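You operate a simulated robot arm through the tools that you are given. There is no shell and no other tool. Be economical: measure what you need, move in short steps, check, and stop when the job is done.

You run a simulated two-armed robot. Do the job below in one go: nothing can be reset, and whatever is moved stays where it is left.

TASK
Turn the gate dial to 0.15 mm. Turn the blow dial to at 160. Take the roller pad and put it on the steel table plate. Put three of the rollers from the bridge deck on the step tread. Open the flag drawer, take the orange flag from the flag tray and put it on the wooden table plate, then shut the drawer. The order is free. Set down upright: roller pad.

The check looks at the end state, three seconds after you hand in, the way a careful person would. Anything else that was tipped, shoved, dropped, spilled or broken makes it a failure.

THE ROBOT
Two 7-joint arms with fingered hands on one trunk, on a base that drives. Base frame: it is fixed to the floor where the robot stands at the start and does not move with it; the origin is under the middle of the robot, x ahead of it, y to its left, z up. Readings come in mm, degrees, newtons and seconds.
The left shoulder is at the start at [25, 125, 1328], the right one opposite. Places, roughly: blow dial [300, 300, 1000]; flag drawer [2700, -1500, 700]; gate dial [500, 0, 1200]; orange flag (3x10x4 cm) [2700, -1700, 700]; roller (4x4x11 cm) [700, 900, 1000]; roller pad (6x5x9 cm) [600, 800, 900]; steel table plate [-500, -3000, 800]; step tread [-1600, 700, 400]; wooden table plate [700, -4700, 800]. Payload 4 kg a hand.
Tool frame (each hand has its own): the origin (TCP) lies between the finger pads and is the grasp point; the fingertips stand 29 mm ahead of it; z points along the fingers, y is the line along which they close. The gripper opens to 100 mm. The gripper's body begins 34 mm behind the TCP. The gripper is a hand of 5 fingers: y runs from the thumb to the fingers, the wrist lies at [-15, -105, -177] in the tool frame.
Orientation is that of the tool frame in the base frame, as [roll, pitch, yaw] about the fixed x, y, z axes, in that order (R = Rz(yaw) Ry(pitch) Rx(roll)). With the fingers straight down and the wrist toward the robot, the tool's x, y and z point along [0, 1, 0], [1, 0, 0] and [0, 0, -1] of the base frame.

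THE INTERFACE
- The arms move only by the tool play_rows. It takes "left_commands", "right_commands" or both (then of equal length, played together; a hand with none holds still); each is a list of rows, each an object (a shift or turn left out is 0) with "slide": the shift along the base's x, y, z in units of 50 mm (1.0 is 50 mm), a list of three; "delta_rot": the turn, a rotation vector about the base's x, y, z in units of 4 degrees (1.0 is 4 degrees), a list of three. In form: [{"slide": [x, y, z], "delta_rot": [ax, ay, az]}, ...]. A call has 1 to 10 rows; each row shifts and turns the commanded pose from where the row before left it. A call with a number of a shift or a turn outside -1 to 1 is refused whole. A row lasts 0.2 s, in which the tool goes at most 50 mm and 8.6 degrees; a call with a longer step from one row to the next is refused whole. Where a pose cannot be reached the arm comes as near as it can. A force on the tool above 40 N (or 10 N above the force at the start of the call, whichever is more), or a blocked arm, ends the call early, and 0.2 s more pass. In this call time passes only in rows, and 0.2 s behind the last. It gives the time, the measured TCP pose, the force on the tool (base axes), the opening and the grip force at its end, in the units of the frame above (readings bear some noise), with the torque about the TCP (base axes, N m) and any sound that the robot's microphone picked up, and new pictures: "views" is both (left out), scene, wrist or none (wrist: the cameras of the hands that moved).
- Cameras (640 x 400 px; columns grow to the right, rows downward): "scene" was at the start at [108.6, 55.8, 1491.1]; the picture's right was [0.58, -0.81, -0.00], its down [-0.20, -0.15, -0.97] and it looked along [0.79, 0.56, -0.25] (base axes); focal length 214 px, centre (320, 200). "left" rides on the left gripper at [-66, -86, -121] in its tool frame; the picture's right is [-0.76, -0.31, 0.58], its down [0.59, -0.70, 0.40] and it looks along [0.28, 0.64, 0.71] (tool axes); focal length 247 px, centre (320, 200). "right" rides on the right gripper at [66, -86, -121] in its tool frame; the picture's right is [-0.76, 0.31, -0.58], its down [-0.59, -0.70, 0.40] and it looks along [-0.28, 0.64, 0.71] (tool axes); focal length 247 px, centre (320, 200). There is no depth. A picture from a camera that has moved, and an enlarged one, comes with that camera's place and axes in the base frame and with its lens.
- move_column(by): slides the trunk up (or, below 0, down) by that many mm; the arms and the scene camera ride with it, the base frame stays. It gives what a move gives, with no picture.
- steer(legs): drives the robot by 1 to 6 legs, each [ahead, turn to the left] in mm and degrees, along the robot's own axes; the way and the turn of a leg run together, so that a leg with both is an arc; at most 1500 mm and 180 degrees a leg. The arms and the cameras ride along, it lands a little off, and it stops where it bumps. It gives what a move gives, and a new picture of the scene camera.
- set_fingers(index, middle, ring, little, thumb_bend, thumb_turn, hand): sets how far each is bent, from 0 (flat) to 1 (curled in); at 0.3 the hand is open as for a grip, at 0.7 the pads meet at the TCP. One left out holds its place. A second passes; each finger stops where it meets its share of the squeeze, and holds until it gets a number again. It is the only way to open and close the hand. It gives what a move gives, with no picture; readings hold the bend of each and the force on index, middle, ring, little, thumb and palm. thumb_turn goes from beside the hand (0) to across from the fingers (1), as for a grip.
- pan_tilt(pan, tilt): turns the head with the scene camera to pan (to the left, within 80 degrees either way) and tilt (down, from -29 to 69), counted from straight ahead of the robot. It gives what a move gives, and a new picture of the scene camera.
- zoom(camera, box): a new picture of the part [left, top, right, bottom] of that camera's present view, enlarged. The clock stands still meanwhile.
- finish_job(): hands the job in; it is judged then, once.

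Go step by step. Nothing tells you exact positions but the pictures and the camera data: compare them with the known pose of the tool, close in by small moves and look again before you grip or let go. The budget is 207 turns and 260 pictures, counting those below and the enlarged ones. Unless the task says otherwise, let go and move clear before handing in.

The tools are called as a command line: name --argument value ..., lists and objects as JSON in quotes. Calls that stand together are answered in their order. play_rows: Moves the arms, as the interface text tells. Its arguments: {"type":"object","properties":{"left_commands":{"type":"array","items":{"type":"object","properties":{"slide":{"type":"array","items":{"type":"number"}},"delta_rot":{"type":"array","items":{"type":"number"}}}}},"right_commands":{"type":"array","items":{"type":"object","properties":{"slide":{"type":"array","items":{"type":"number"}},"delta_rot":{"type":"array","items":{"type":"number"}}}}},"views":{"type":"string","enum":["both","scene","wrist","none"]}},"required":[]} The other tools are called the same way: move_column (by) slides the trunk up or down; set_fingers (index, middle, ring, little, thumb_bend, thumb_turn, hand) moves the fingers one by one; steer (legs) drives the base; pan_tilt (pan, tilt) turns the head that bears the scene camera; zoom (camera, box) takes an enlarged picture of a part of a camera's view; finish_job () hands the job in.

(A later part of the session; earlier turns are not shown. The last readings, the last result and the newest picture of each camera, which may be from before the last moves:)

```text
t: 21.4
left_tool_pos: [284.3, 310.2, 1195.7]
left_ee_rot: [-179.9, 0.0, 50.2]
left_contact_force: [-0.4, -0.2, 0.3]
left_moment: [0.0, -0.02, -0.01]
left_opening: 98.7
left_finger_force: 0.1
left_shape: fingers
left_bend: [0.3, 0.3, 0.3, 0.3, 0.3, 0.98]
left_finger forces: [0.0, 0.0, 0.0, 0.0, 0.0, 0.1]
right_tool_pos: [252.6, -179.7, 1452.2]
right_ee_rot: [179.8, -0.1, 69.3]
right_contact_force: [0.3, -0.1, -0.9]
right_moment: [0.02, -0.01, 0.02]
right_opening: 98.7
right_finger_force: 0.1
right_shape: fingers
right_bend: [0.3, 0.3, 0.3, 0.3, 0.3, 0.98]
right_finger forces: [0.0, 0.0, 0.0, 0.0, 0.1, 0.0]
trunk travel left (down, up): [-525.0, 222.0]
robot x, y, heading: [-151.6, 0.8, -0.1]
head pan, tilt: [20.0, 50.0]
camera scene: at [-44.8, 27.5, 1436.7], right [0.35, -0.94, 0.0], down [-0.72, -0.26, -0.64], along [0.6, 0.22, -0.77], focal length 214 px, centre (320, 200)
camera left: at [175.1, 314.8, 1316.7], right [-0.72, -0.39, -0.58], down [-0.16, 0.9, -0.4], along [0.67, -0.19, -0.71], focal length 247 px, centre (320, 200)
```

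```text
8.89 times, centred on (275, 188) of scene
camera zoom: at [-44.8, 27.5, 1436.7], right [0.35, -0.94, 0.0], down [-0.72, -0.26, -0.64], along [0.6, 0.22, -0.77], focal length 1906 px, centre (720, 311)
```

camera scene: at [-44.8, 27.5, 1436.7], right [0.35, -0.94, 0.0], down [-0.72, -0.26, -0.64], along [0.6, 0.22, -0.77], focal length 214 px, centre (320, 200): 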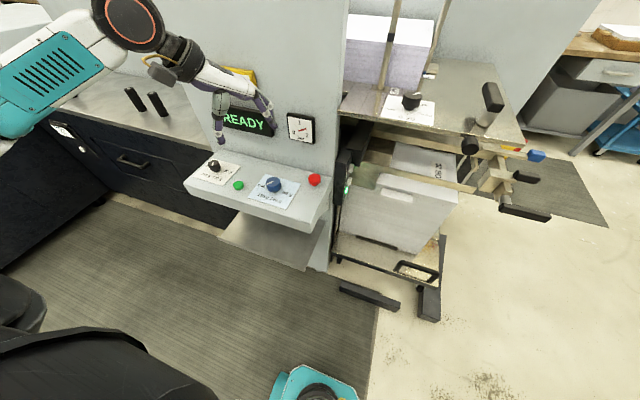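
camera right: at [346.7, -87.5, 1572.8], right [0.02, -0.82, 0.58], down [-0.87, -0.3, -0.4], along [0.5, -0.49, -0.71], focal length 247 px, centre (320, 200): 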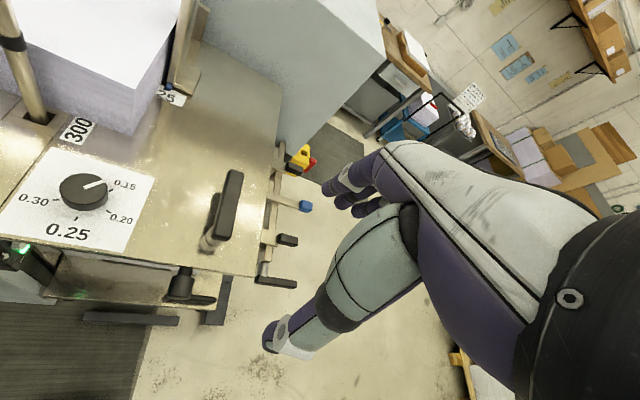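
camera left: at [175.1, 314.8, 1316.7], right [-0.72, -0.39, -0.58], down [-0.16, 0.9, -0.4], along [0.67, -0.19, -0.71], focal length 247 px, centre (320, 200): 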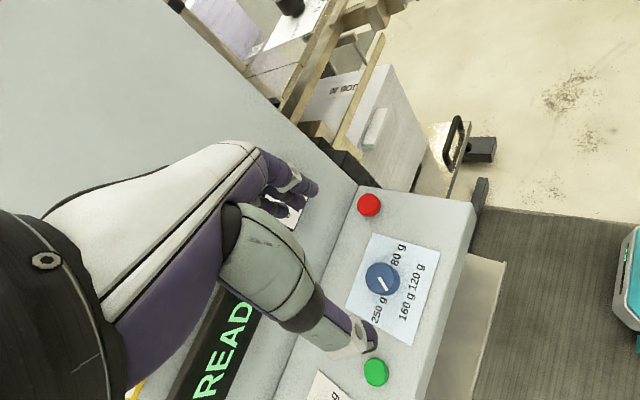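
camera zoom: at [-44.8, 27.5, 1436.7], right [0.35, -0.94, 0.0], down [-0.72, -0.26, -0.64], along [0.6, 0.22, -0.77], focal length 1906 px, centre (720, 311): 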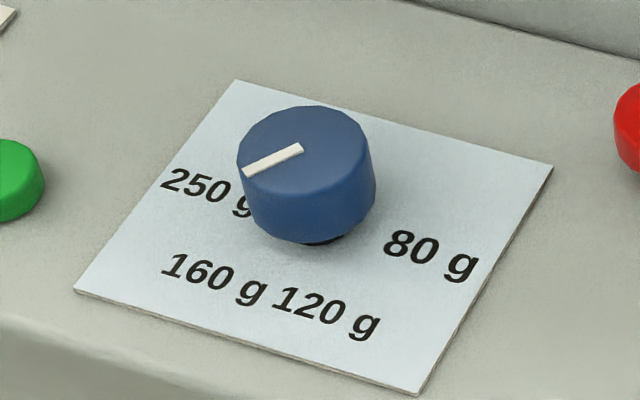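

The pointer reads about 145° against the label's 149°; I regrip and nudge it back by about 4° to be exact.

play_rows --left_commands '[{"slide": [0.3, 0, -0.9]}, {"slide": [0.3, 0, -0.9]}, {"slide": [0.3, 0, -0.9]}, {"slide": [0, 0, -0.9]}, {"slide": [0, 0, -0.6]}]' --views "none"

set_fingers --hand "left" --index 0.62 --middle 0.62 --ring 0.5 --little 0.5 --thumb_bend 0.65

zoom --camera "left" --box '[220, 170, 460, 370]'

```text
t: 22.6
left_tool_pos: [328.8, 311.2, 984.8]
left_ee_rot: [-179.9, 0.0, 50.3]
left_contact_force: [0.2, 0.7, -0.4]
left_moment: [-0.03, 0.01, 0.02]
left_opening: 98.5
left_finger_force: 0.1
left_shape: fingers
left_bend: [0.3, 0.3, 0.3, 0.3, 0.3, 0.98]
left_finger forces: [0.0, 0.0, 0.1, 0.0, 0.0, 0.0]
right_tool_pos: [254.5, -179.3, 1450.8]
right_ee_rot: [-180.0, -0.1, 69.4]
right_contact_force: [-0.3, 0.8, -0.6]
right_moment: [0.0, 0.01, 0.03]
right_opening: 98.5
right_finger_force: 0.0
right_shape: fingers
right_bend: [0.3, 0.3, 0.3, 0.3, 0.3, 0.98]
right_finger forces: [0.1, 0.0, 0.0, 0.0, 0.1, 0.0]
trunk travel left (down, up): [-525.0, 222.0]
robot x, y, heading: [-151.1, -2.0, 0.1]
head pan, tilt: [20.0, 50.0]
```

```text
t: 23.6
left_tool_pos: [328.6, 310.0, 985.2]
left_ee_rot: [-179.9, 0.0, 50.2]
left_contact_force: [2.1, -2.2, -1.0]
left_moment: [-0.03, 0.01, -0.01]
left_opening: 35.8
left_finger_force: 7.6
left_shape: fingers
left_bend: [0.57, 0.58, 0.5, 0.5, 0.59, 0.97]
left_finger forces: [5.2, 3.7, 0.0, 0.1, 5.9, 0.0]
right_tool_pos: [253.0, -179.5, 1452.5]
right_ee_rot: [179.9, -0.1, 69.4]
right_contact_force: [0.1, 0.1, -0.3]
right_moment: [0.0, 0.01, 0.0]
right_opening: 98.4
right_finger_force: 0.1
right_shape: fingers
right_bend: [0.3, 0.3, 0.3, 0.3, 0.3, 0.98]
right_finger forces: [0.0, 0.0, 0.0, 0.0, 0.1, 0.1]
trunk travel left (down, up): [-525.0, 222.0]
robot x, y, heading: [-153.2, 4.5, 0.2]
head pan, tilt: [20.0, 50.0]
```

```text
2.00 times, centred on (340, 270) of left
camera zoom: at [220.8, 314.4, 1105.5], right [-0.72, -0.39, -0.58], down [-0.16, 0.9, -0.4], along [0.67, -0.19, -0.71], focal length 494 px, centre (280, 60)
```

zoom: 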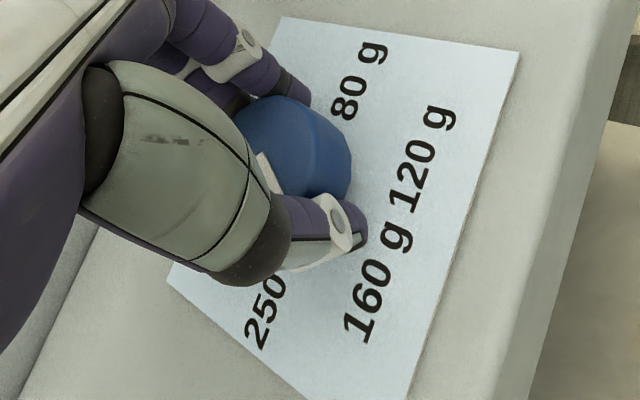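

play_rows --left_commands '[{"delta_rot": [0, 0, 0.6]}, {"delta_rot": [0, 0, 0.5]}]' --views "none"

set_fingers --hand "left" --index 0.3 --middle 0.3 --ring 0.3 --little 0.3 --thumb_bend 0.3

play_rows --left_commands '[{"slide": [0, 0, 0.6]}, {"slide": [0, 0, 0.9]}, {"slide": [-0.3, 0, 0.9]}, {"slide": [-0.3, 0, 0.9]}, {"slide": [-0.3, 0, 0.9]}]' --views "none"

zoom --camera "left" --box '[340, 225, 440, 350]'

zoom --camera "scene" --box '[245, 165, 305, 210]'

```text
t: 24.2
left_tool_pos: [330.2, 310.4, 985.1]
left_ee_rot: [-180.0, 0.0, 54.7]
left_contact_force: [3.2, -3.0, -2.6]
left_moment: [-0.01, -0.03, -0.04]
left_opening: 35.8
left_finger_force: 7.5
left_shape: fingers
left_bend: [0.57, 0.58, 0.5, 0.5, 0.59, 0.97]
left_finger forces: [5.9, 3.8, 0.0, 0.0, 5.5, 0.0]
right_tool_pos: [254.5, -180.2, 1451.1]
right_ee_rot: [179.9, 0.0, 69.4]
right_contact_force: [-0.5, -0.1, -0.5]
right_moment: [0.01, 0.0, 0.03]
right_opening: 98.5
right_finger_force: 0.0
right_shape: fingers
right_bend: [0.3, 0.3, 0.3, 0.3, 0.3, 0.98]
right_finger forces: [0.0, 0.0, 0.0, 0.0, 0.1, 0.0]
trunk travel left (down, up): [-525.0, 222.0]
robot x, y, heading: [-146.8, -1.8, 0.2]
head pan, tilt: [20.0, 50.0]
```

```text
t: 25.2
left_tool_pos: [330.1, 310.2, 986.2]
left_ee_rot: [-179.9, 0.1, 54.7]
left_contact_force: [-0.5, 0.0, 0.3]
left_moment: [0.0, 0.01, 0.02]
left_opening: 98.7
left_finger_force: 0.1
left_shape: fingers
left_bend: [0.3, 0.3, 0.3, 0.3, 0.3, 0.97]
left_finger forces: [0.0, 0.0, 0.1, 0.0, 0.0, 0.0]
right_tool_pos: [254.9, -179.8, 1451.0]
right_ee_rot: [-180.0, -0.1, 69.3]
right_contact_force: [-0.3, 1.2, -1.1]
right_moment: [0.0, 0.0, 0.01]
right_opening: 98.4
right_finger_force: 0.0
right_shape: fingers
right_bend: [0.3, 0.3, 0.3, 0.3, 0.3, 0.98]
right_finger forces: [0.0, 0.0, 0.0, 0.1, 0.0, 0.0]
trunk travel left (down, up): [-525.0, 222.0]
robot x, y, heading: [-151.3, -3.1, -0.0]
head pan, tilt: [20.0, 50.0]
```

```text
t: 26.4
left_tool_pos: [283.2, 311.3, 1195.5]
left_ee_rot: [180.0, 0.0, 54.8]
left_contact_force: [0.4, 0.4, 0.4]
left_moment: [0.02, -0.03, 0.02]
left_opening: 98.5
left_finger_force: 0.1
left_shape: fingers
left_bend: [0.3, 0.3, 0.3, 0.3, 0.3, 0.98]
left_finger forces: [0.1, 0.0, 0.1, 0.0, 0.0, 0.0]
right_tool_pos: [253.0, -179.8, 1451.0]
right_ee_rot: [179.9, -0.1, 69.5]
right_contact_force: [-1.2, 0.4, 0.7]
right_moment: [0.0, -0.01, -0.03]
right_opening: 98.7
right_finger_force: 0.0
right_shape: fingers
right_bend: [0.3, 0.3, 0.3, 0.3, 0.3, 0.98]
right_finger forces: [0.1, 0.0, 0.1, 0.0, 0.0, 0.1]
trunk travel left (down, up): [-525.0, 222.0]
robot x, y, heading: [-148.7, 1.7, 0.3]
head pan, tilt: [20.0, 50.0]
```

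```text
3.20 times, centred on (390, 288) of left
camera zoom: at [174.7, 307.7, 1317.1], right [-0.69, -0.44, -0.58], down [-0.23, 0.89, -0.4], along [0.69, -0.14, -0.71], focal length 790 px, centre (96, -80)
```

zoom: 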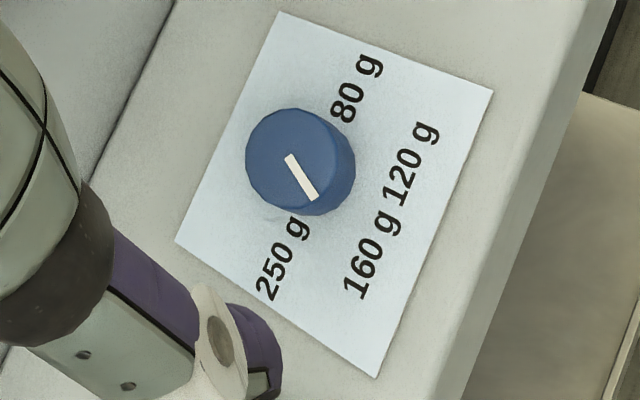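

```text
8.89 times, centred on (275, 188) of scene
camera zoom: at [-44.8, 27.5, 1436.7], right [0.35, -0.94, 0.0], down [-0.72, -0.26, -0.64], along [0.6, 0.22, -0.77], focal length 1906 px, centre (720, 311)
```

zoom: 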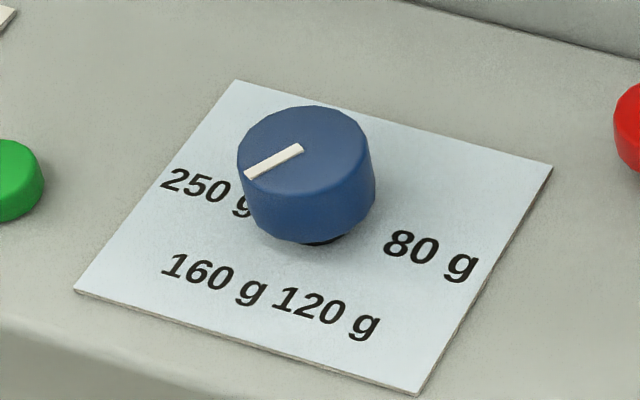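

Both dials are set. Next I look at the bridge deck with the rollers and the roller pad to the left.

pan_tilt --pan 55 --tilt 30

```text
t: 27.4
left_tool_pos: [283.1, 312.5, 1196.6]
left_ee_rot: [179.9, 0.1, 54.7]
left_contact_force: [-0.1, -0.3, -0.8]
left_moment: [0.01, 0.05, 0.03]
left_opening: 98.5
left_finger_force: 0.1
left_shape: fingers
left_bend: [0.3, 0.3, 0.3, 0.3, 0.3, 0.98]
left_finger forces: [0.0, 0.0, 0.1, 0.0, 0.0, 0.2]
right_tool_pos: [254.7, -180.6, 1450.8]
right_ee_rot: [-180.0, -0.1, 69.4]
right_contact_force: [-0.1, 0.2, 0.9]
right_moment: [0.0, 0.01, 0.01]
right_opening: 98.4
right_finger_force: 0.0
right_shape: fingers
right_bend: [0.3, 0.3, 0.3, 0.3, 0.3, 0.98]
right_finger forces: [0.0, 0.0, 0.0, 0.0, 0.0, 0.0]
trunk travel left (down, up): [-525.0, 222.0]
robot x, y, heading: [-149.0, -0.1, 0.1]
head pan, tilt: [55.0, 30.0]
camera scene: at [-64.6, 75.5, 1466.1], right [0.82, -0.57, 0.0], down [-0.29, -0.41, -0.87], along [0.49, 0.71, -0.5], focal length 214 px, centre (320, 200)
```

scene: 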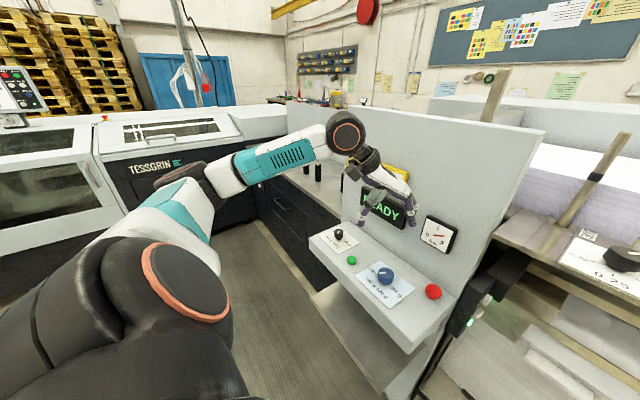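

The rollers stand on the deck at about [614, 1060], base z≈914. I drive: back a bit, left, along to y≈1000, then face the deck.

steer --legs '[[-120, 0], [0, 90], [980, 0], [0, -90]]'

pan_tilt --pan 0 --tilt 35

```text
t: 40.9
left_tool_pos: [162.2, 1287.7, 1195.5]
left_ee_rot: [-180.0, 0.0, 54.7]
left_contact_force: [0.2, -0.7, 0.1]
left_moment: [0.05, -0.02, 0.02]
left_opening: 98.3
left_finger_force: 0.0
left_shape: fingers
left_bend: [0.3, 0.3, 0.3, 0.3, 0.3, 0.98]
left_finger forces: [0.0, 0.1, 0.0, 0.0, 0.0, 0.0]
right_tool_pos: [133.9, 797.7, 1451.8]
right_ee_rot: [180.0, -0.1, 69.4]
right_contact_force: [-0.8, 0.8, -0.5]
right_moment: [0.01, 0.02, -0.01]
right_opening: 98.4
right_finger_force: 0.1
right_shape: fingers
right_bend: [0.3, 0.3, 0.3, 0.3, 0.3, 0.98]
right_finger forces: [0.1, 0.0, 0.0, 0.0, 0.1, 0.1]
trunk travel left (down, up): [-525.0, 222.0]
robot x, y, heading: [-269.1, 978.6, 0.4]
head pan, tilt: [55.0, 30.0]
camera scene: at [-185.8, 1051.0, 1466.1], right [0.82, -0.57, 0.0], down [-0.29, -0.41, -0.87], along [0.49, 0.71, -0.5], focal length 214 px, centre (320, 200)
```

scene: 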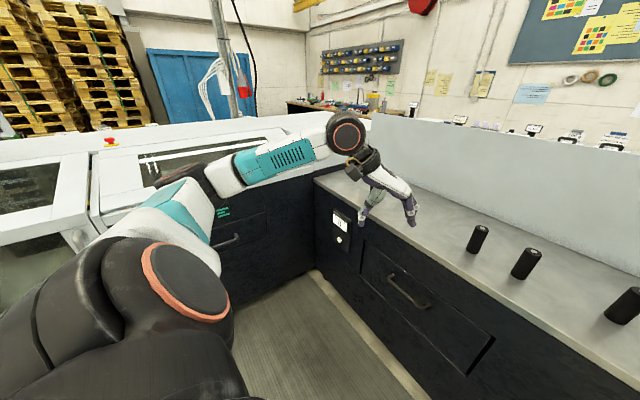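

```text
t: 42.2
left_tool_pos: [163.5, 1288.0, 1196.7]
left_ee_rot: [180.0, 0.0, 54.8]
left_contact_force: [-0.2, 0.0, -0.1]
left_moment: [-0.01, -0.02, -0.04]
left_opening: 98.5
left_finger_force: 0.0
left_shape: fingers
left_bend: [0.3, 0.3, 0.3, 0.3, 0.3, 0.98]
left_finger forces: [0.0, 0.0, 0.1, 0.0, 0.0, 0.0]
right_tool_pos: [132.2, 797.7, 1450.6]
right_ee_rot: [-180.0, -0.1, 69.4]
right_contact_force: [-0.2, -0.2, 0.1]
right_moment: [0.03, -0.02, 0.02]
right_opening: 98.6
right_finger_force: 0.1
right_shape: fingers
right_bend: [0.3, 0.3, 0.3, 0.3, 0.3, 0.98]
right_finger forces: [0.0, 0.1, 0.0, 0.1, 0.0, 0.1]
trunk travel left (down, up): [-525.0, 222.0]
robot x, y, heading: [-268.2, 976.8, 0.1]
head pan, tilt: [0.0, 35.0]
camera scene: at [-149.3, 977.2, 1458.3], right [0.0, -1.0, 0.0], down [-0.57, 0.0, -0.82], along [0.82, 0.0, -0.57], focal length 214 px, centre (320, 200)
```

scene: 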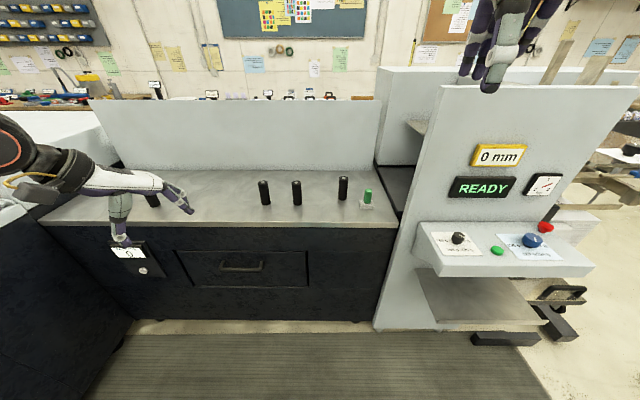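

zoom --camera "scene" --box '[230, 160, 400, 240]'

```text
3.76 times, centred on (315, 200) of scene
camera zoom: at [-149.3, 977.2, 1458.3], right [0.0, -1.0, 0.0], down [-0.57, 0.0, -0.82], along [0.82, 0.0, -0.57], focal length 807 px, centre (339, 200)
```

zoom: 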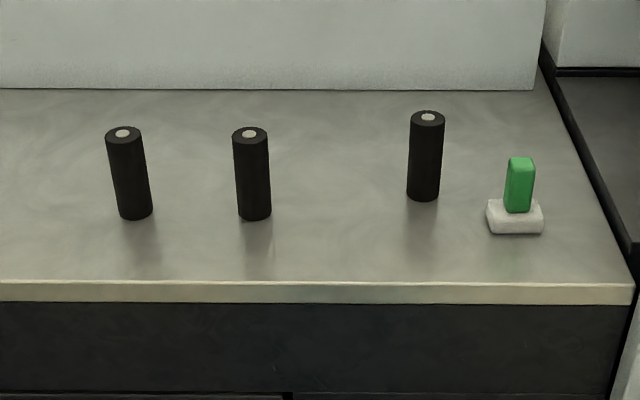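

Four rollers stand on the deck (A≈[604,1212], B≈[602,1073], C≈[640,878], one far left) and the roller pad (green handle on a white base) at ≈[580,780]. I drive up to the deck.

steer --legs '[[320, 0]]'

```text
t: 44.3
left_tool_pos: [480.7, 1289.5, 1195.2]
left_ee_rot: [-180.0, -0.1, 54.7]
left_contact_force: [0.6, -0.2, 0.2]
left_moment: [-0.03, 0.05, 0.01]
left_opening: 98.7
left_finger_force: 0.0
left_shape: fingers
left_bend: [0.3, 0.3, 0.3, 0.3, 0.3, 0.98]
left_finger forces: [0.1, 0.0, 0.1, 0.0, 0.0, 0.0]
right_tool_pos: [449.5, 799.1, 1451.3]
right_ee_rot: [-180.0, 0.1, 69.3]
right_contact_force: [0.3, 0.9, -0.5]
right_moment: [0.0, 0.0, 0.0]
right_opening: 98.7
right_finger_force: 0.0
right_shape: fingers
right_bend: [0.3, 0.3, 0.3, 0.3, 0.3, 0.98]
right_finger forces: [0.0, 0.0, 0.0, 0.0, 0.0, 0.0]
trunk travel left (down, up): [-525.0, 222.0]
robot x, y, heading: [46.8, 974.6, 0.3]
head pan, tilt: [0.0, 35.0]
camera scene: at [168.7, 978.3, 1458.3], right [0.0, -1.0, 0.0], down [-0.57, 0.0, -0.82], along [0.82, 0.0, -0.57], focal length 214 px, centre (320, 200)
```

scene: 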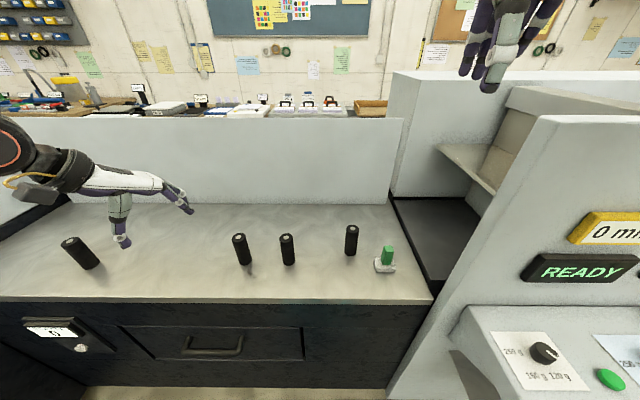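

play_rows --left_commands '[{"slide": [0.284, -0.172, -0.211], "delta_rot": [0, 0, 0.98]}, {"slide": [0.284, -0.172, -0.211], "delta_rot": [0, 0, 0.98]}, {"slide": [0.284, -0.172, -0.211], "delta_rot": [0, 0, 0.98]}, {"slide": [0.284, -0.172, -0.211], "delta_rot": [0, 0, 0.98]}, {"slide": [0.284, -0.172, -0.211], "delta_rot": [0, 0, 0.98]}, {"slide": [0.284, -0.172, -0.211], "delta_rot": [0, 0, 0.98]}, {"slide": [0.284, -0.172, -0.211], "delta_rot": [0, 0, 0.98]}, {"slide": [0.284, -0.172, -0.211], "delta_rot": [0, 0, 0.98]}, {"slide": [0.284, -0.172, -0.211], "delta_rot": [0, 0, 0.98]}]' --right_commands '[{"slide": [0.4256, 0.182, -0.7356], "delta_rot": [0, 0, 0.575]}, {"slide": [0.4256, 0.182, -0.7356], "delta_rot": [0, 0, 0.575]}, {"slide": [0.4256, 0.182, -0.7356], "delta_rot": [0, 0, 0.575]}, {"slide": [0.4256, 0.182, -0.7356], "delta_rot": [0, 0, 0.575]}, {"slide": [0.4256, 0.182, -0.7356], "delta_rot": [0, 0, 0.575]}, {"slide": [0.4256, 0.182, -0.7356], "delta_rot": [0, 0, 0.575]}, {"slide": [0.4256, 0.182, -0.7356], "delta_rot": [0, 0, 0.575]}, {"slide": [0.4256, 0.182, -0.7356], "delta_rot": [0, 0, 0.575]}, {"slide": [0.4256, 0.182, -0.7356], "delta_rot": [0, 0, 0.575]}]'

```text
t: 46.3
left_tool_pos: [593.9, 1213.6, 1108.9]
left_ee_rot: [179.2, 0.1, 89.9]
left_contact_force: [0.2, -0.4, 0.3]
left_moment: [0.01, 0.02, -0.01]
left_opening: 98.3
left_finger_force: 0.0
left_shape: fingers
left_bend: [0.3, 0.3, 0.3, 0.3, 0.3, 0.98]
left_finger forces: [0.0, 0.0, 0.1, 0.0, 0.1, 0.0]
right_tool_pos: [627.7, 880.5, 1132.1]
right_ee_rot: [179.0, 0.0, 90.1]
right_contact_force: [-0.2, -0.1, 0.2]
right_moment: [0.0, 0.01, -0.02]
right_opening: 98.5
right_finger_force: 0.0
right_shape: fingers
right_bend: [0.3, 0.3, 0.3, 0.3, 0.3, 0.98]
right_finger forces: [0.0, 0.1, 0.0, 0.0, 0.1, 0.0]
trunk travel left (down, up): [-525.0, 222.0]
robot x, y, heading: [47.8, 975.9, 0.5]
head pan, tilt: [0.0, 35.0]
camera scene: at [148.4, 980.9, 1460.4], right [0.0, -1.0, 0.0], down [-0.56, 0.0, -0.83], along [0.83, 0.0, -0.56], focal length 214 px, centre (320, 200)
camera right: at [541.3, 947.1, 1250.4], right [0.3, -0.76, 0.58], down [-0.69, -0.59, -0.41], along [0.65, -0.28, -0.7], focal length 247 px, centre (320, 200)
camera left: at [505.8, 1148.0, 1228.2], right [-0.3, -0.76, -0.58], down [-0.7, 0.59, -0.41], along [0.65, 0.28, -0.7], focal length 247 px, centre (320, 200)
```

scene: 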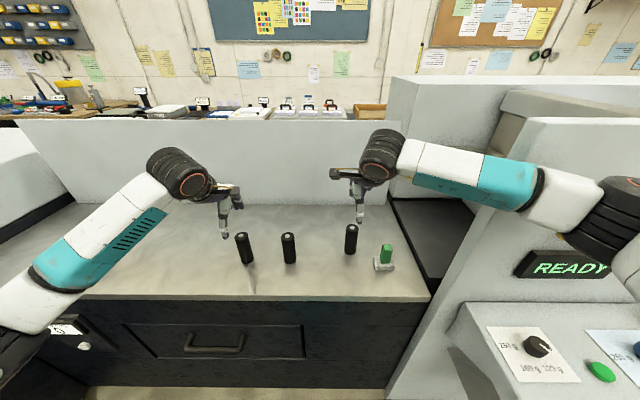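
right: 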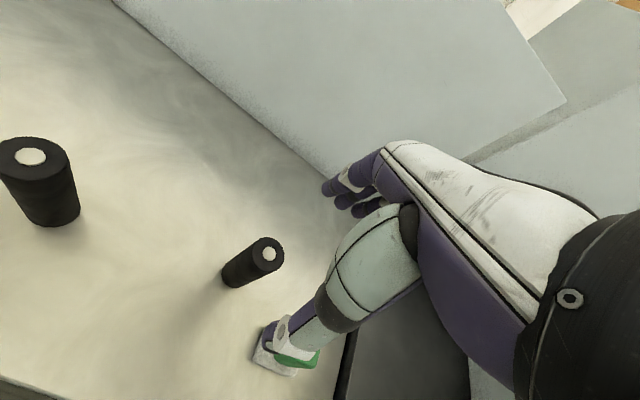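
left: 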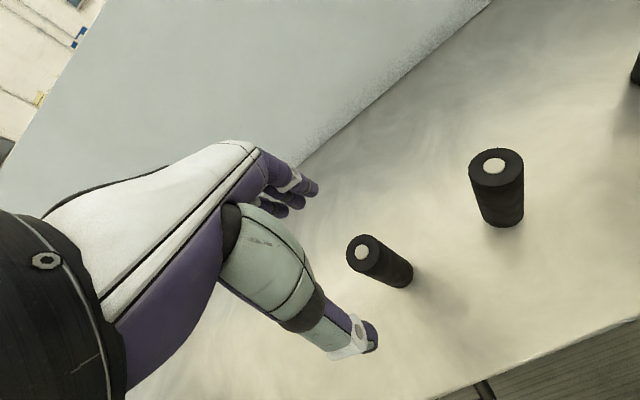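

play_rows --left_commands '[{"slide": [0.26, -0.07, -0.3]}, {"slide": [0, 0, -0.75]}]' --right_commands '[{"slide": [0.34, 0.05, -0.75]}, {"slide": [0, 0, -0.75]}]' --views "wrist"

```text
t: 46.9
left_tool_pos: [611.4, 1215.2, 1051.9]
left_ee_rot: [179.4, 0.5, 90.0]
left_contact_force: [-0.4, -0.3, 0.5]
left_moment: [0.0, -0.01, -0.02]
left_opening: 98.4
left_finger_force: 0.1
left_shape: fingers
left_bend: [0.3, 0.3, 0.3, 0.3, 0.3, 0.98]
left_finger forces: [0.1, 0.1, 0.0, 0.0, 0.1, 0.0]
right_tool_pos: [649.2, 894.4, 1051.3]
right_ee_rot: [179.3, 0.3, 90.5]
right_contact_force: [0.2, 0.8, 0.1]
right_moment: [-0.02, 0.0, 0.02]
right_opening: 98.7
right_finger_force: 0.1
right_shape: fingers
right_bend: [0.3, 0.3, 0.3, 0.3, 0.3, 0.98]
right_finger forces: [0.0, 0.0, 0.0, 0.0, 0.0, 0.0]
trunk travel left (down, up): [-525.0, 222.0]
robot x, y, heading: [49.2, 975.1, 0.4]
head pan, tilt: [0.0, 35.0]
camera right: at [563.1, 960.2, 1171.6], right [0.31, -0.75, 0.58], down [-0.69, -0.6, -0.4], along [0.65, -0.28, -0.7], focal length 247 px, centre (320, 200)
camera left: at [524.7, 1151.4, 1172.3], right [-0.3, -0.76, -0.57], down [-0.7, 0.59, -0.41], along [0.65, 0.28, -0.71], focal length 247 px, centre (320, 200)
```

right: 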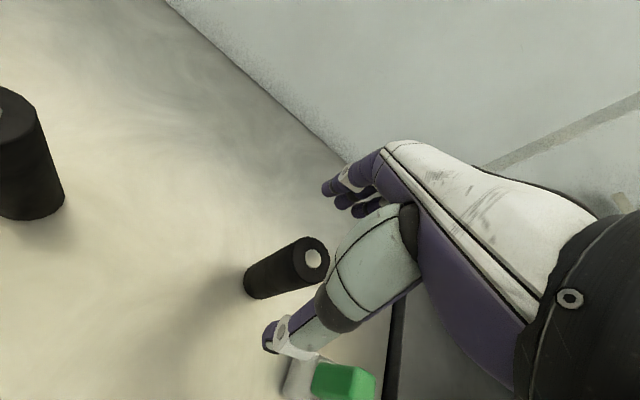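
left: 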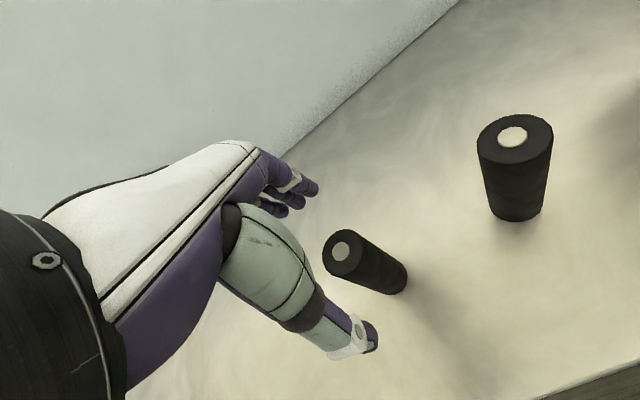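

play_rows --left_commands '[{"slide": [0, 0, -0.5]}, {"slide": [0, -0.04, -0.5]}]' --right_commands '[{"slide": [0, -0.08, -0.5]}, {"slide": [0, -0.08, -0.5]}]' --views "wrist"

```text
t: 47.5
left_tool_pos: [612.7, 1213.7, 1002.0]
left_ee_rot: [179.5, 0.5, 89.9]
left_contact_force: [-1.0, 0.4, 0.3]
left_moment: [-0.01, 0.0, 0.0]
left_opening: 98.8
left_finger_force: 0.0
left_shape: fingers
left_bend: [0.3, 0.3, 0.3, 0.3, 0.3, 0.98]
left_finger forces: [0.0, 0.0, 0.0, 0.0, 0.0, 0.0]
right_tool_pos: [650.9, 884.2, 1001.4]
right_ee_rot: [179.3, 0.5, 90.4]
right_contact_force: [0.4, 0.1, 0.8]
right_moment: [0.0, 0.01, 0.02]
right_opening: 98.7
right_finger_force: 0.0
right_shape: fingers
right_bend: [0.3, 0.3, 0.3, 0.3, 0.3, 0.98]
right_finger forces: [0.1, 0.1, 0.0, 0.0, 0.0, 0.0]
trunk travel left (down, up): [-525.0, 222.0]
robot x, y, heading: [46.9, 976.4, 0.4]
head pan, tilt: [0.0, 35.0]
camera right: at [564.9, 950.0, 1121.9], right [0.3, -0.75, 0.59], down [-0.7, -0.6, -0.4], along [0.65, -0.29, -0.7], focal length 247 px, centre (320, 200)
camera left: at [525.2, 1149.1, 1121.7], right [-0.3, -0.76, -0.57], down [-0.7, 0.59, -0.41], along [0.65, 0.28, -0.71], focal length 247 px, centre (320, 200)
```

right: 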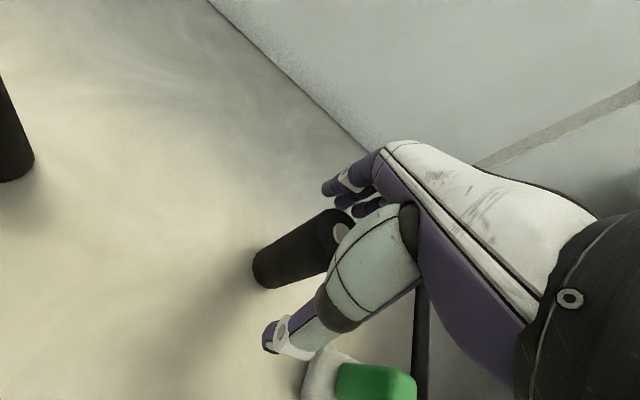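
left: 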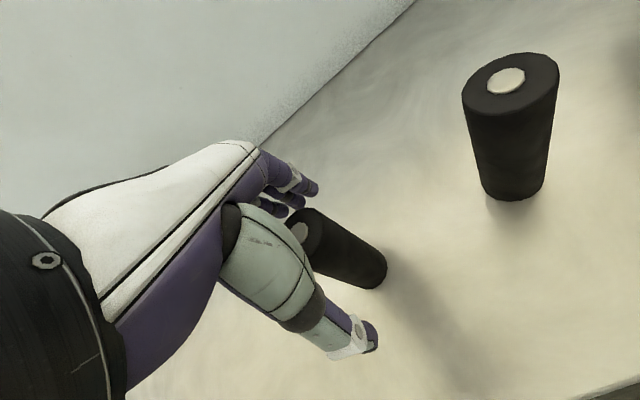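

set_fingers --hand "left" --index 0.7 --middle 0.7 --ring 0.7 --little 0.7 --thumb_bend 0.7

set_fingers --hand "right" --index 0.7 --middle 0.7 --ring 0.7 --little 0.7 --thumb_bend 0.7

play_rows --left_commands '[{"slide": [0, 0, 0.4]}, {"slide": [0, 0, 0.4]}]' --right_commands '[{"slide": [0, 0, 0.4]}, {"slide": [0, 0, 0.4]}]'

```text
t: 48.5
left_tool_pos: [613.2, 1213.0, 1002.7]
left_ee_rot: [179.4, 0.4, 90.0]
left_contact_force: [1.6, 0.7, 3.3]
left_moment: [0.06, -0.11, -0.01]
left_opening: 29.4
left_finger_force: 12.1
left_shape: fingers
left_bend: [0.62, 0.62, 0.7, 0.7, 0.61, 0.96]
left_finger forces: [6.5, 7.5, 0.1, 0.1, 10.9, 0.0]
right_tool_pos: [649.3, 884.3, 1002.0]
right_ee_rot: [179.4, 0.4, 90.3]
right_contact_force: [0.7, 0.5, 0.0]
right_moment: [0.02, -0.03, 0.02]
right_opening: 98.8
right_finger_force: 0.1
right_shape: fingers
right_bend: [0.3, 0.3, 0.3, 0.3, 0.3, 0.98]
right_finger forces: [0.0, 0.0, 0.1, 0.0, 0.0, 0.0]
trunk travel left (down, up): [-525.0, 222.0]
robot x, y, heading: [45.2, 975.9, 0.2]
head pan, tilt: [0.0, 35.0]
```

```text
t: 49.5
left_tool_pos: [613.0, 1214.1, 1002.0]
left_ee_rot: [179.4, 0.5, 90.0]
left_contact_force: [1.0, 0.3, 4.7]
left_moment: [0.08, -0.15, -0.02]
left_opening: 29.4
left_finger_force: 12.6
left_shape: fingers
left_bend: [0.62, 0.62, 0.7, 0.7, 0.61, 0.96]
left_finger forces: [6.4, 7.8, 0.0, 0.0, 10.7, 0.0]
right_tool_pos: [651.0, 882.7, 1002.1]
right_ee_rot: [179.5, 0.4, 90.2]
right_contact_force: [2.9, -0.9, 5.9]
right_moment: [-0.15, -0.22, 0.01]
right_opening: 29.5
right_finger_force: 13.6
right_shape: fingers
right_bend: [0.62, 0.62, 0.7, 0.7, 0.61, 0.96]
right_finger forces: [6.9, 8.5, 0.1, 0.0, 11.2, 0.0]
trunk travel left (down, up): [-525.0, 222.0]
robot x, y, heading: [49.7, 978.7, 0.4]
head pan, tilt: [0.0, 35.0]
```

```text
t: 50.1
left_tool_pos: [611.2, 1214.7, 1040.7]
left_ee_rot: [179.3, 0.5, 90.0]
left_contact_force: [0.7, -0.2, -2.0]
left_moment: [0.0, 0.01, 0.03]
left_opening: 29.7
left_finger_force: 11.6
left_shape: fingers
left_bend: [0.63, 0.63, 0.7, 0.7, 0.61, 0.96]
left_finger forces: [6.0, 5.9, 0.1, 0.0, 10.7, 0.0]
right_tool_pos: [639.4, 885.9, 1031.4]
right_ee_rot: [-179.5, 0.5, 90.8]
right_contact_force: [0.9, -0.6, -1.6]
right_moment: [-0.03, 0.03, -0.01]
right_opening: 28.8
right_finger_force: 10.8
right_shape: fingers
right_bend: [0.63, 0.63, 0.7, 0.7, 0.61, 0.96]
right_finger forces: [5.5, 5.7, 0.0, 0.0, 10.7, 0.0]
trunk travel left (down, up): [-525.0, 222.0]
robot x, y, heading: [47.6, 976.0, 0.2]
head pan, tilt: [0.0, 35.0]
camera scene: at [153.2, 989.9, 1458.8], right [0.0, -1.0, 0.01], down [-0.56, -0.01, -0.83], along [0.83, 0.0, -0.56], focal length 214 px, centre (320, 200)
camera right: at [556.9, 953.1, 1152.3], right [0.32, -0.75, 0.58], down [-0.7, -0.6, -0.39], along [0.64, -0.28, -0.72], focal length 247 px, centre (320, 200)
camera left: at [523.0, 1149.1, 1161.8], right [-0.3, -0.76, -0.57], down [-0.7, 0.59, -0.41], along [0.65, 0.28, -0.71], focal length 247 px, centre (320, 200)
```

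scene: 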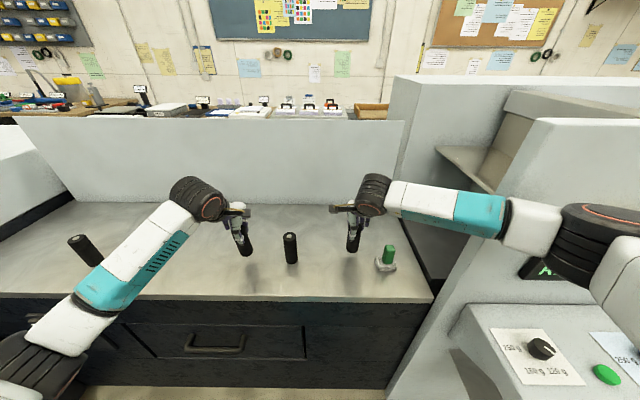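
right: 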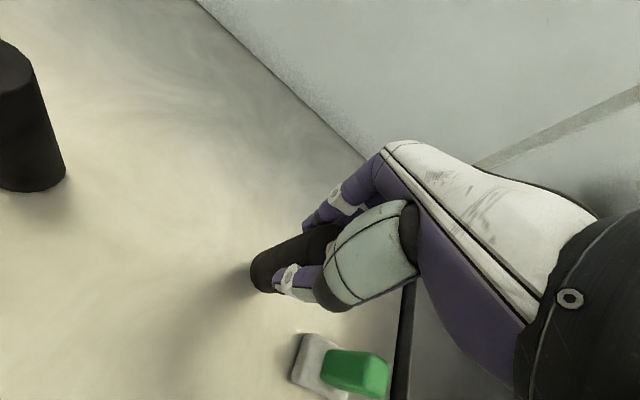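
left: 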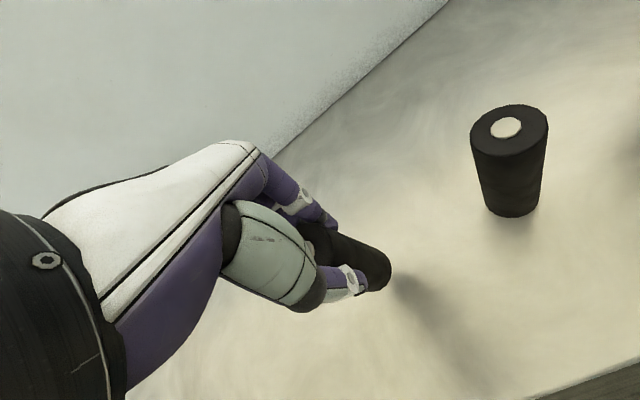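

Both rollers are held. I lift and pull them in for driving.

play_rows --left_commands '[{"slide": [0, 0, 0.9]}, {"slide": [0, 0, 0.9]}, {"slide": [-0.5, 0, 0.8]}, {"slide": [-0.9, 0, 0]}, {"slide": [-0.9, 0, 0]}, {"slide": [-0.9, 0, 0]}]' --right_commands '[{"slide": [0, 0, 0.9]}, {"slide": [0, 0, 0.9]}, {"slide": [-0.5, 0, 0.8]}, {"slide": [-0.9, -0.2, 0]}, {"slide": [-0.9, -0.2, 0]}, {"slide": [-0.9, -0.2, 0]}]' --views "none"

pan_tilt --pan 80 --tilt 30

```text
t: 51.5
left_tool_pos: [459.6, 1206.2, 1169.7]
left_ee_rot: [180.0, -0.2, 90.0]
left_contact_force: [-0.2, -0.3, -1.5]
left_moment: [0.07, -0.03, -0.02]
left_opening: 29.1
left_finger_force: 12.0
left_shape: fingers
left_bend: [0.63, 0.63, 0.7, 0.7, 0.61, 0.96]
left_finger forces: [6.1, 6.2, 0.0, 0.0, 10.8, 0.0]
right_tool_pos: [497.9, 842.5, 1165.9]
right_ee_rot: [179.8, -0.2, 90.1]
right_contact_force: [-0.9, -0.4, -0.7]
right_moment: [0.03, -0.04, 0.01]
right_opening: 27.3
right_finger_force: 9.5
right_shape: fingers
right_bend: [0.64, 0.64, 0.7, 0.7, 0.61, 0.95]
right_finger forces: [5.1, 5.3, 0.5, 0.0, 9.5, 0.0]
trunk travel left (down, up): [-525.0, 222.0]
robot x, y, heading: [47.5, 978.9, 0.2]
head pan, tilt: [0.0, 35.0]
```

```text
t: 53.0
left_tool_pos: [460.8, 1205.6, 1170.0]
left_ee_rot: [-180.0, 0.0, 89.9]
left_contact_force: [-0.3, -0.8, -2.0]
left_moment: [-0.04, 0.02, 0.0]
left_opening: 28.8
left_finger_force: 11.4
left_shape: fingers
left_bend: [0.63, 0.63, 0.7, 0.7, 0.61, 0.96]
left_finger forces: [6.2, 6.1, 0.0, 0.0, 10.8, 0.0]
right_tool_pos: [498.1, 844.1, 1165.7]
right_ee_rot: [179.9, -0.1, 90.1]
right_contact_force: [0.4, -0.3, -1.8]
right_moment: [-0.01, -0.02, 0.0]
right_opening: 27.1
right_finger_force: 10.4
right_shape: fingers
right_bend: [0.64, 0.64, 0.7, 0.7, 0.61, 0.95]
right_finger forces: [5.1, 5.2, 0.5, 0.0, 9.6, 0.1]
trunk travel left (down, up): [-525.0, 222.0]
robot x, y, heading: [47.7, 972.0, 0.2]
head pan, tilt: [80.0, 30.0]
camera scene: at [95.6, 1067.3, 1466.1], right [0.99, -0.17, 0.0], down [-0.09, -0.49, -0.87], along [0.15, 0.85, -0.5], focal length 214 px, centre (320, 200)
```

scene: 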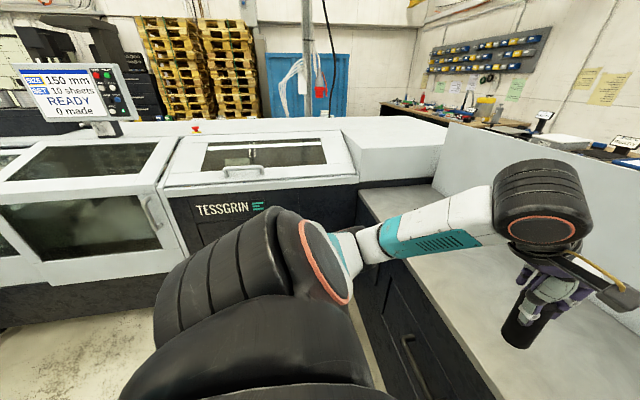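

steer --legs '[[-350, 0], [0, 150]]'

pan_tilt --pan 30 --tilt 20

```text
t: 61.5
left_tool_pos: [-775.6, 982.3, 1169.4]
left_ee_rot: [180.0, 0.0, -120.1]
left_contact_force: [0.0, -0.5, -1.6]
left_moment: [0.01, 0.01, 0.0]
left_opening: 28.4
left_finger_force: 10.7
left_shape: fingers
left_bend: [0.63, 0.63, 0.7, 0.7, 0.61, 0.96]
left_finger forces: [5.9, 5.8, 0.0, 0.1, 10.0, 0.0]
right_tool_pos: [-627.1, 1315.4, 1164.6]
right_ee_rot: [-180.0, 0.0, -119.9]
right_contact_force: [0.2, 0.5, -1.8]
right_moment: [0.01, -0.02, -0.02]
right_opening: 27.2
right_finger_force: 9.3
right_shape: fingers
right_bend: [0.64, 0.64, 0.7, 0.7, 0.62, 0.96]
right_finger forces: [4.8, 5.0, 0.3, 0.1, 8.7, 0.0]
trunk travel left (down, up): [-525.0, 222.0]
robot x, y, heading: [-300.4, 976.0, 150.2]
head pan, tilt: [80.0, 30.0]
camera scene: at [-385.9, 923.8, 1466.1], right [-0.77, 0.64, 0.0], down [0.32, 0.38, -0.87], along [-0.55, -0.67, -0.5], focal length 214 px, centre (320, 200)
```

scene: 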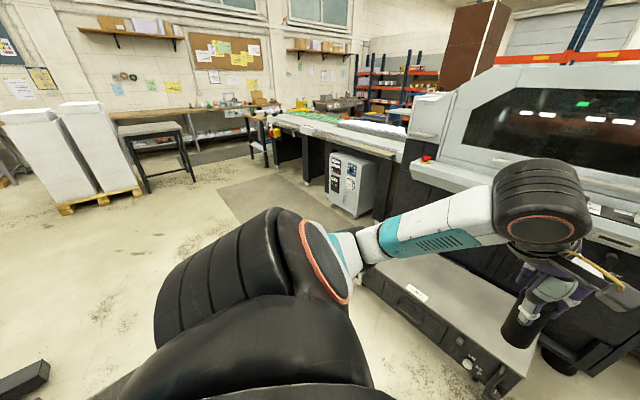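

```text
t: 62.6
left_tool_pos: [-774.3, 982.7, 1168.6]
left_ee_rot: [-179.9, 0.0, -120.1]
left_contact_force: [0.1, 0.2, -1.0]
left_moment: [-0.02, 0.01, -0.01]
left_opening: 28.5
left_finger_force: 11.3
left_shape: fingers
left_bend: [0.63, 0.63, 0.7, 0.7, 0.61, 0.96]
left_finger forces: [6.0, 5.9, 0.1, 0.1, 9.9, 0.0]
right_tool_pos: [-626.6, 1315.3, 1165.4]
right_ee_rot: [-180.0, -0.1, -120.0]
right_contact_force: [-0.2, 0.8, -2.2]
right_moment: [-0.02, 0.03, -0.01]
right_opening: 26.9
right_finger_force: 10.4
right_shape: fingers
right_bend: [0.64, 0.64, 0.7, 0.7, 0.62, 0.96]
right_finger forces: [4.9, 5.0, 0.3, 0.0, 8.8, 0.0]
trunk travel left (down, up): [-525.0, 222.0]
robot x, y, heading: [-299.1, 974.7, 150.1]
head pan, tilt: [30.0, 20.0]
camera scene: at [-421.2, 993.0, 1482.1], right [0.0, 1.0, 0.0], down [0.34, 0.0, -0.94], along [-0.94, 0.0, -0.34], focal length 214 px, centre (320, 200)
```

scene: 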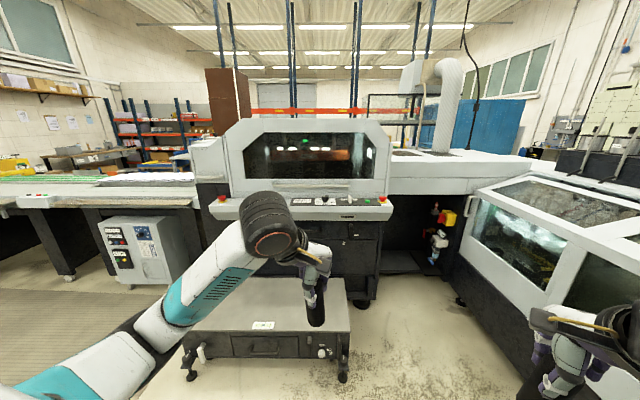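

The step tread is the top of the low box in front of the machine, roughly x −1715…−1280, y 280…1160, z≈400. I drive to stand in front of it facing it.

steer --legs '[[0, 56], [600, 0], [0, -26]]'

pan_tilt --pan 0 --tilt 50

```text
t: 69.8
left_tool_pos: [-1252.9, 479.5, 1170.0]
left_ee_rot: [-179.9, 0.1, -90.1]
left_contact_force: [0.7, -0.9, -1.3]
left_moment: [-0.01, 0.01, 0.01]
left_opening: 28.2
left_finger_force: 10.6
left_shape: fingers
left_bend: [0.63, 0.64, 0.7, 0.7, 0.61, 0.96]
left_finger forces: [6.0, 5.8, 0.0, 0.0, 9.7, 0.0]
right_tool_pos: [-1289.9, 842.1, 1165.8]
right_ee_rot: [180.0, 0.0, -89.8]
right_contact_force: [-0.3, -0.3, -2.1]
right_moment: [-0.04, 0.02, 0.01]
right_opening: 26.6
right_finger_force: 9.4
right_shape: fingers
right_bend: [0.64, 0.64, 0.7, 0.7, 0.62, 0.96]
right_finger forces: [5.0, 4.8, 0.3, 0.0, 8.5, 0.0]
trunk travel left (down, up): [-525.0, 222.0]
robot x, y, heading: [-838.1, 713.5, -179.8]
head pan, tilt: [30.0, 20.0]
camera scene: at [-950.6, 665.9, 1482.2], right [-0.5, 0.86, 0.0], down [0.3, 0.17, -0.94], along [-0.81, -0.47, -0.34], focal length 214 px, centre (320, 200)
```

scene: 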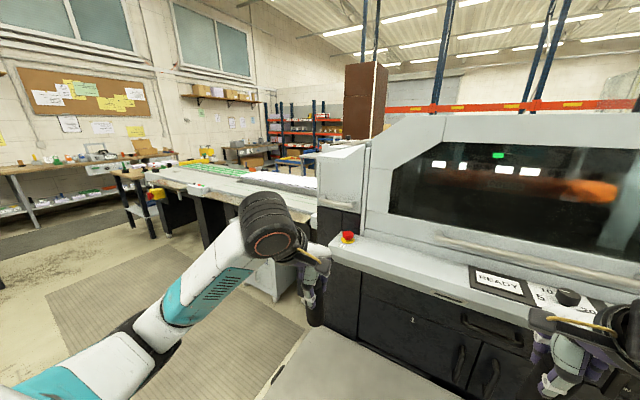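

```text
t: 70.8
left_tool_pos: [-1251.4, 478.9, 1169.1]
left_ee_rot: [-179.9, -0.1, -90.0]
left_contact_force: [-0.2, 0.1, -1.2]
left_moment: [0.01, 0.02, -0.05]
left_opening: 28.3
left_finger_force: 10.9
left_shape: fingers
left_bend: [0.63, 0.64, 0.7, 0.7, 0.61, 0.96]
left_finger forces: [6.0, 5.8, 0.1, 0.0, 9.7, 0.1]
right_tool_pos: [-1290.4, 841.7, 1166.4]
right_ee_rot: [180.0, 0.0, -89.9]
right_contact_force: [-0.9, 0.4, -1.7]
right_moment: [-0.01, 0.01, 0.01]
right_opening: 26.8
right_finger_force: 8.6
right_shape: fingers
right_bend: [0.64, 0.64, 0.7, 0.7, 0.62, 0.96]
right_finger forces: [4.9, 4.9, 0.4, 0.0, 8.5, 0.0]
trunk travel left (down, up): [-525.0, 222.0]
robot x, y, heading: [-840.2, 711.9, -179.7]
head pan, tilt: [0.0, 50.0]
camera scene: at [-947.1, 711.9, 1436.6], right [0.0, 1.0, 0.0], down [0.77, 0.0, -0.64], along [-0.64, 0.0, -0.77], focal length 214 px, centre (320, 200)
```

scene: 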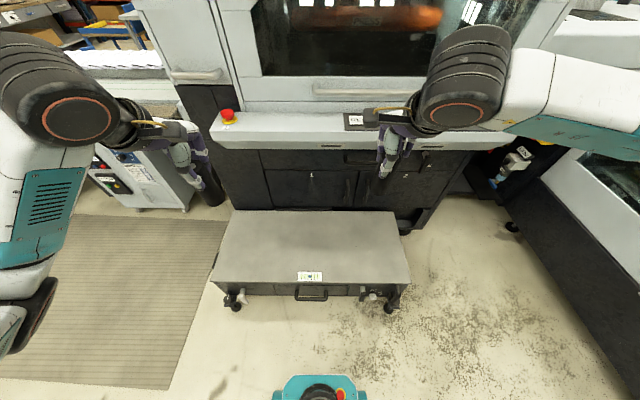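

move_column --by -520

pan_tilt --pan 0 --tilt 40

```text
refused: -520 is not a number from -400 to 400
```

```text
t: 71.5
left_tool_pos: [-1252.3, 480.2, 1169.9]
left_ee_rot: [180.0, 0.0, -90.0]
left_contact_force: [-0.1, 0.3, -2.5]
left_moment: [0.0, 0.02, -0.01]
left_opening: 28.4
left_finger_force: 11.1
left_shape: fingers
left_bend: [0.63, 0.64, 0.7, 0.7, 0.61, 0.96]
left_finger forces: [6.0, 5.7, 0.1, 0.1, 9.7, 0.0]
right_tool_pos: [-1290.5, 841.8, 1166.7]
right_ee_rot: [180.0, -0.1, -89.8]
right_contact_force: [-0.1, 0.0, -0.8]
right_moment: [0.0, 0.03, 0.01]
right_opening: 26.4
right_finger_force: 9.1
right_shape: fingers
right_bend: [0.64, 0.64, 0.7, 0.7, 0.62, 0.96]
right_finger forces: [4.8, 4.8, 0.4, 0.1, 8.5, 0.0]
trunk travel left (down, up): [-525.0, 222.0]
robot x, y, heading: [-837.8, 710.5, -180.0]
head pan, tilt: [0.0, 40.0]
camera scene: at [-955.1, 711.9, 1450.7], right [0.0, 1.0, 0.0], down [0.64, 0.0, -0.77], along [-0.77, 0.0, -0.64], focal length 214 px, centre (320, 200)
```

scene: 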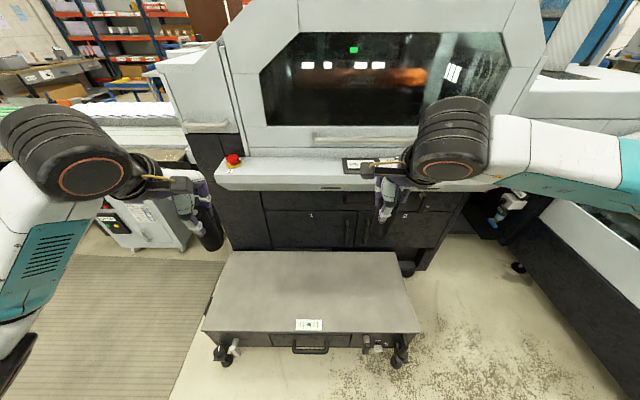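

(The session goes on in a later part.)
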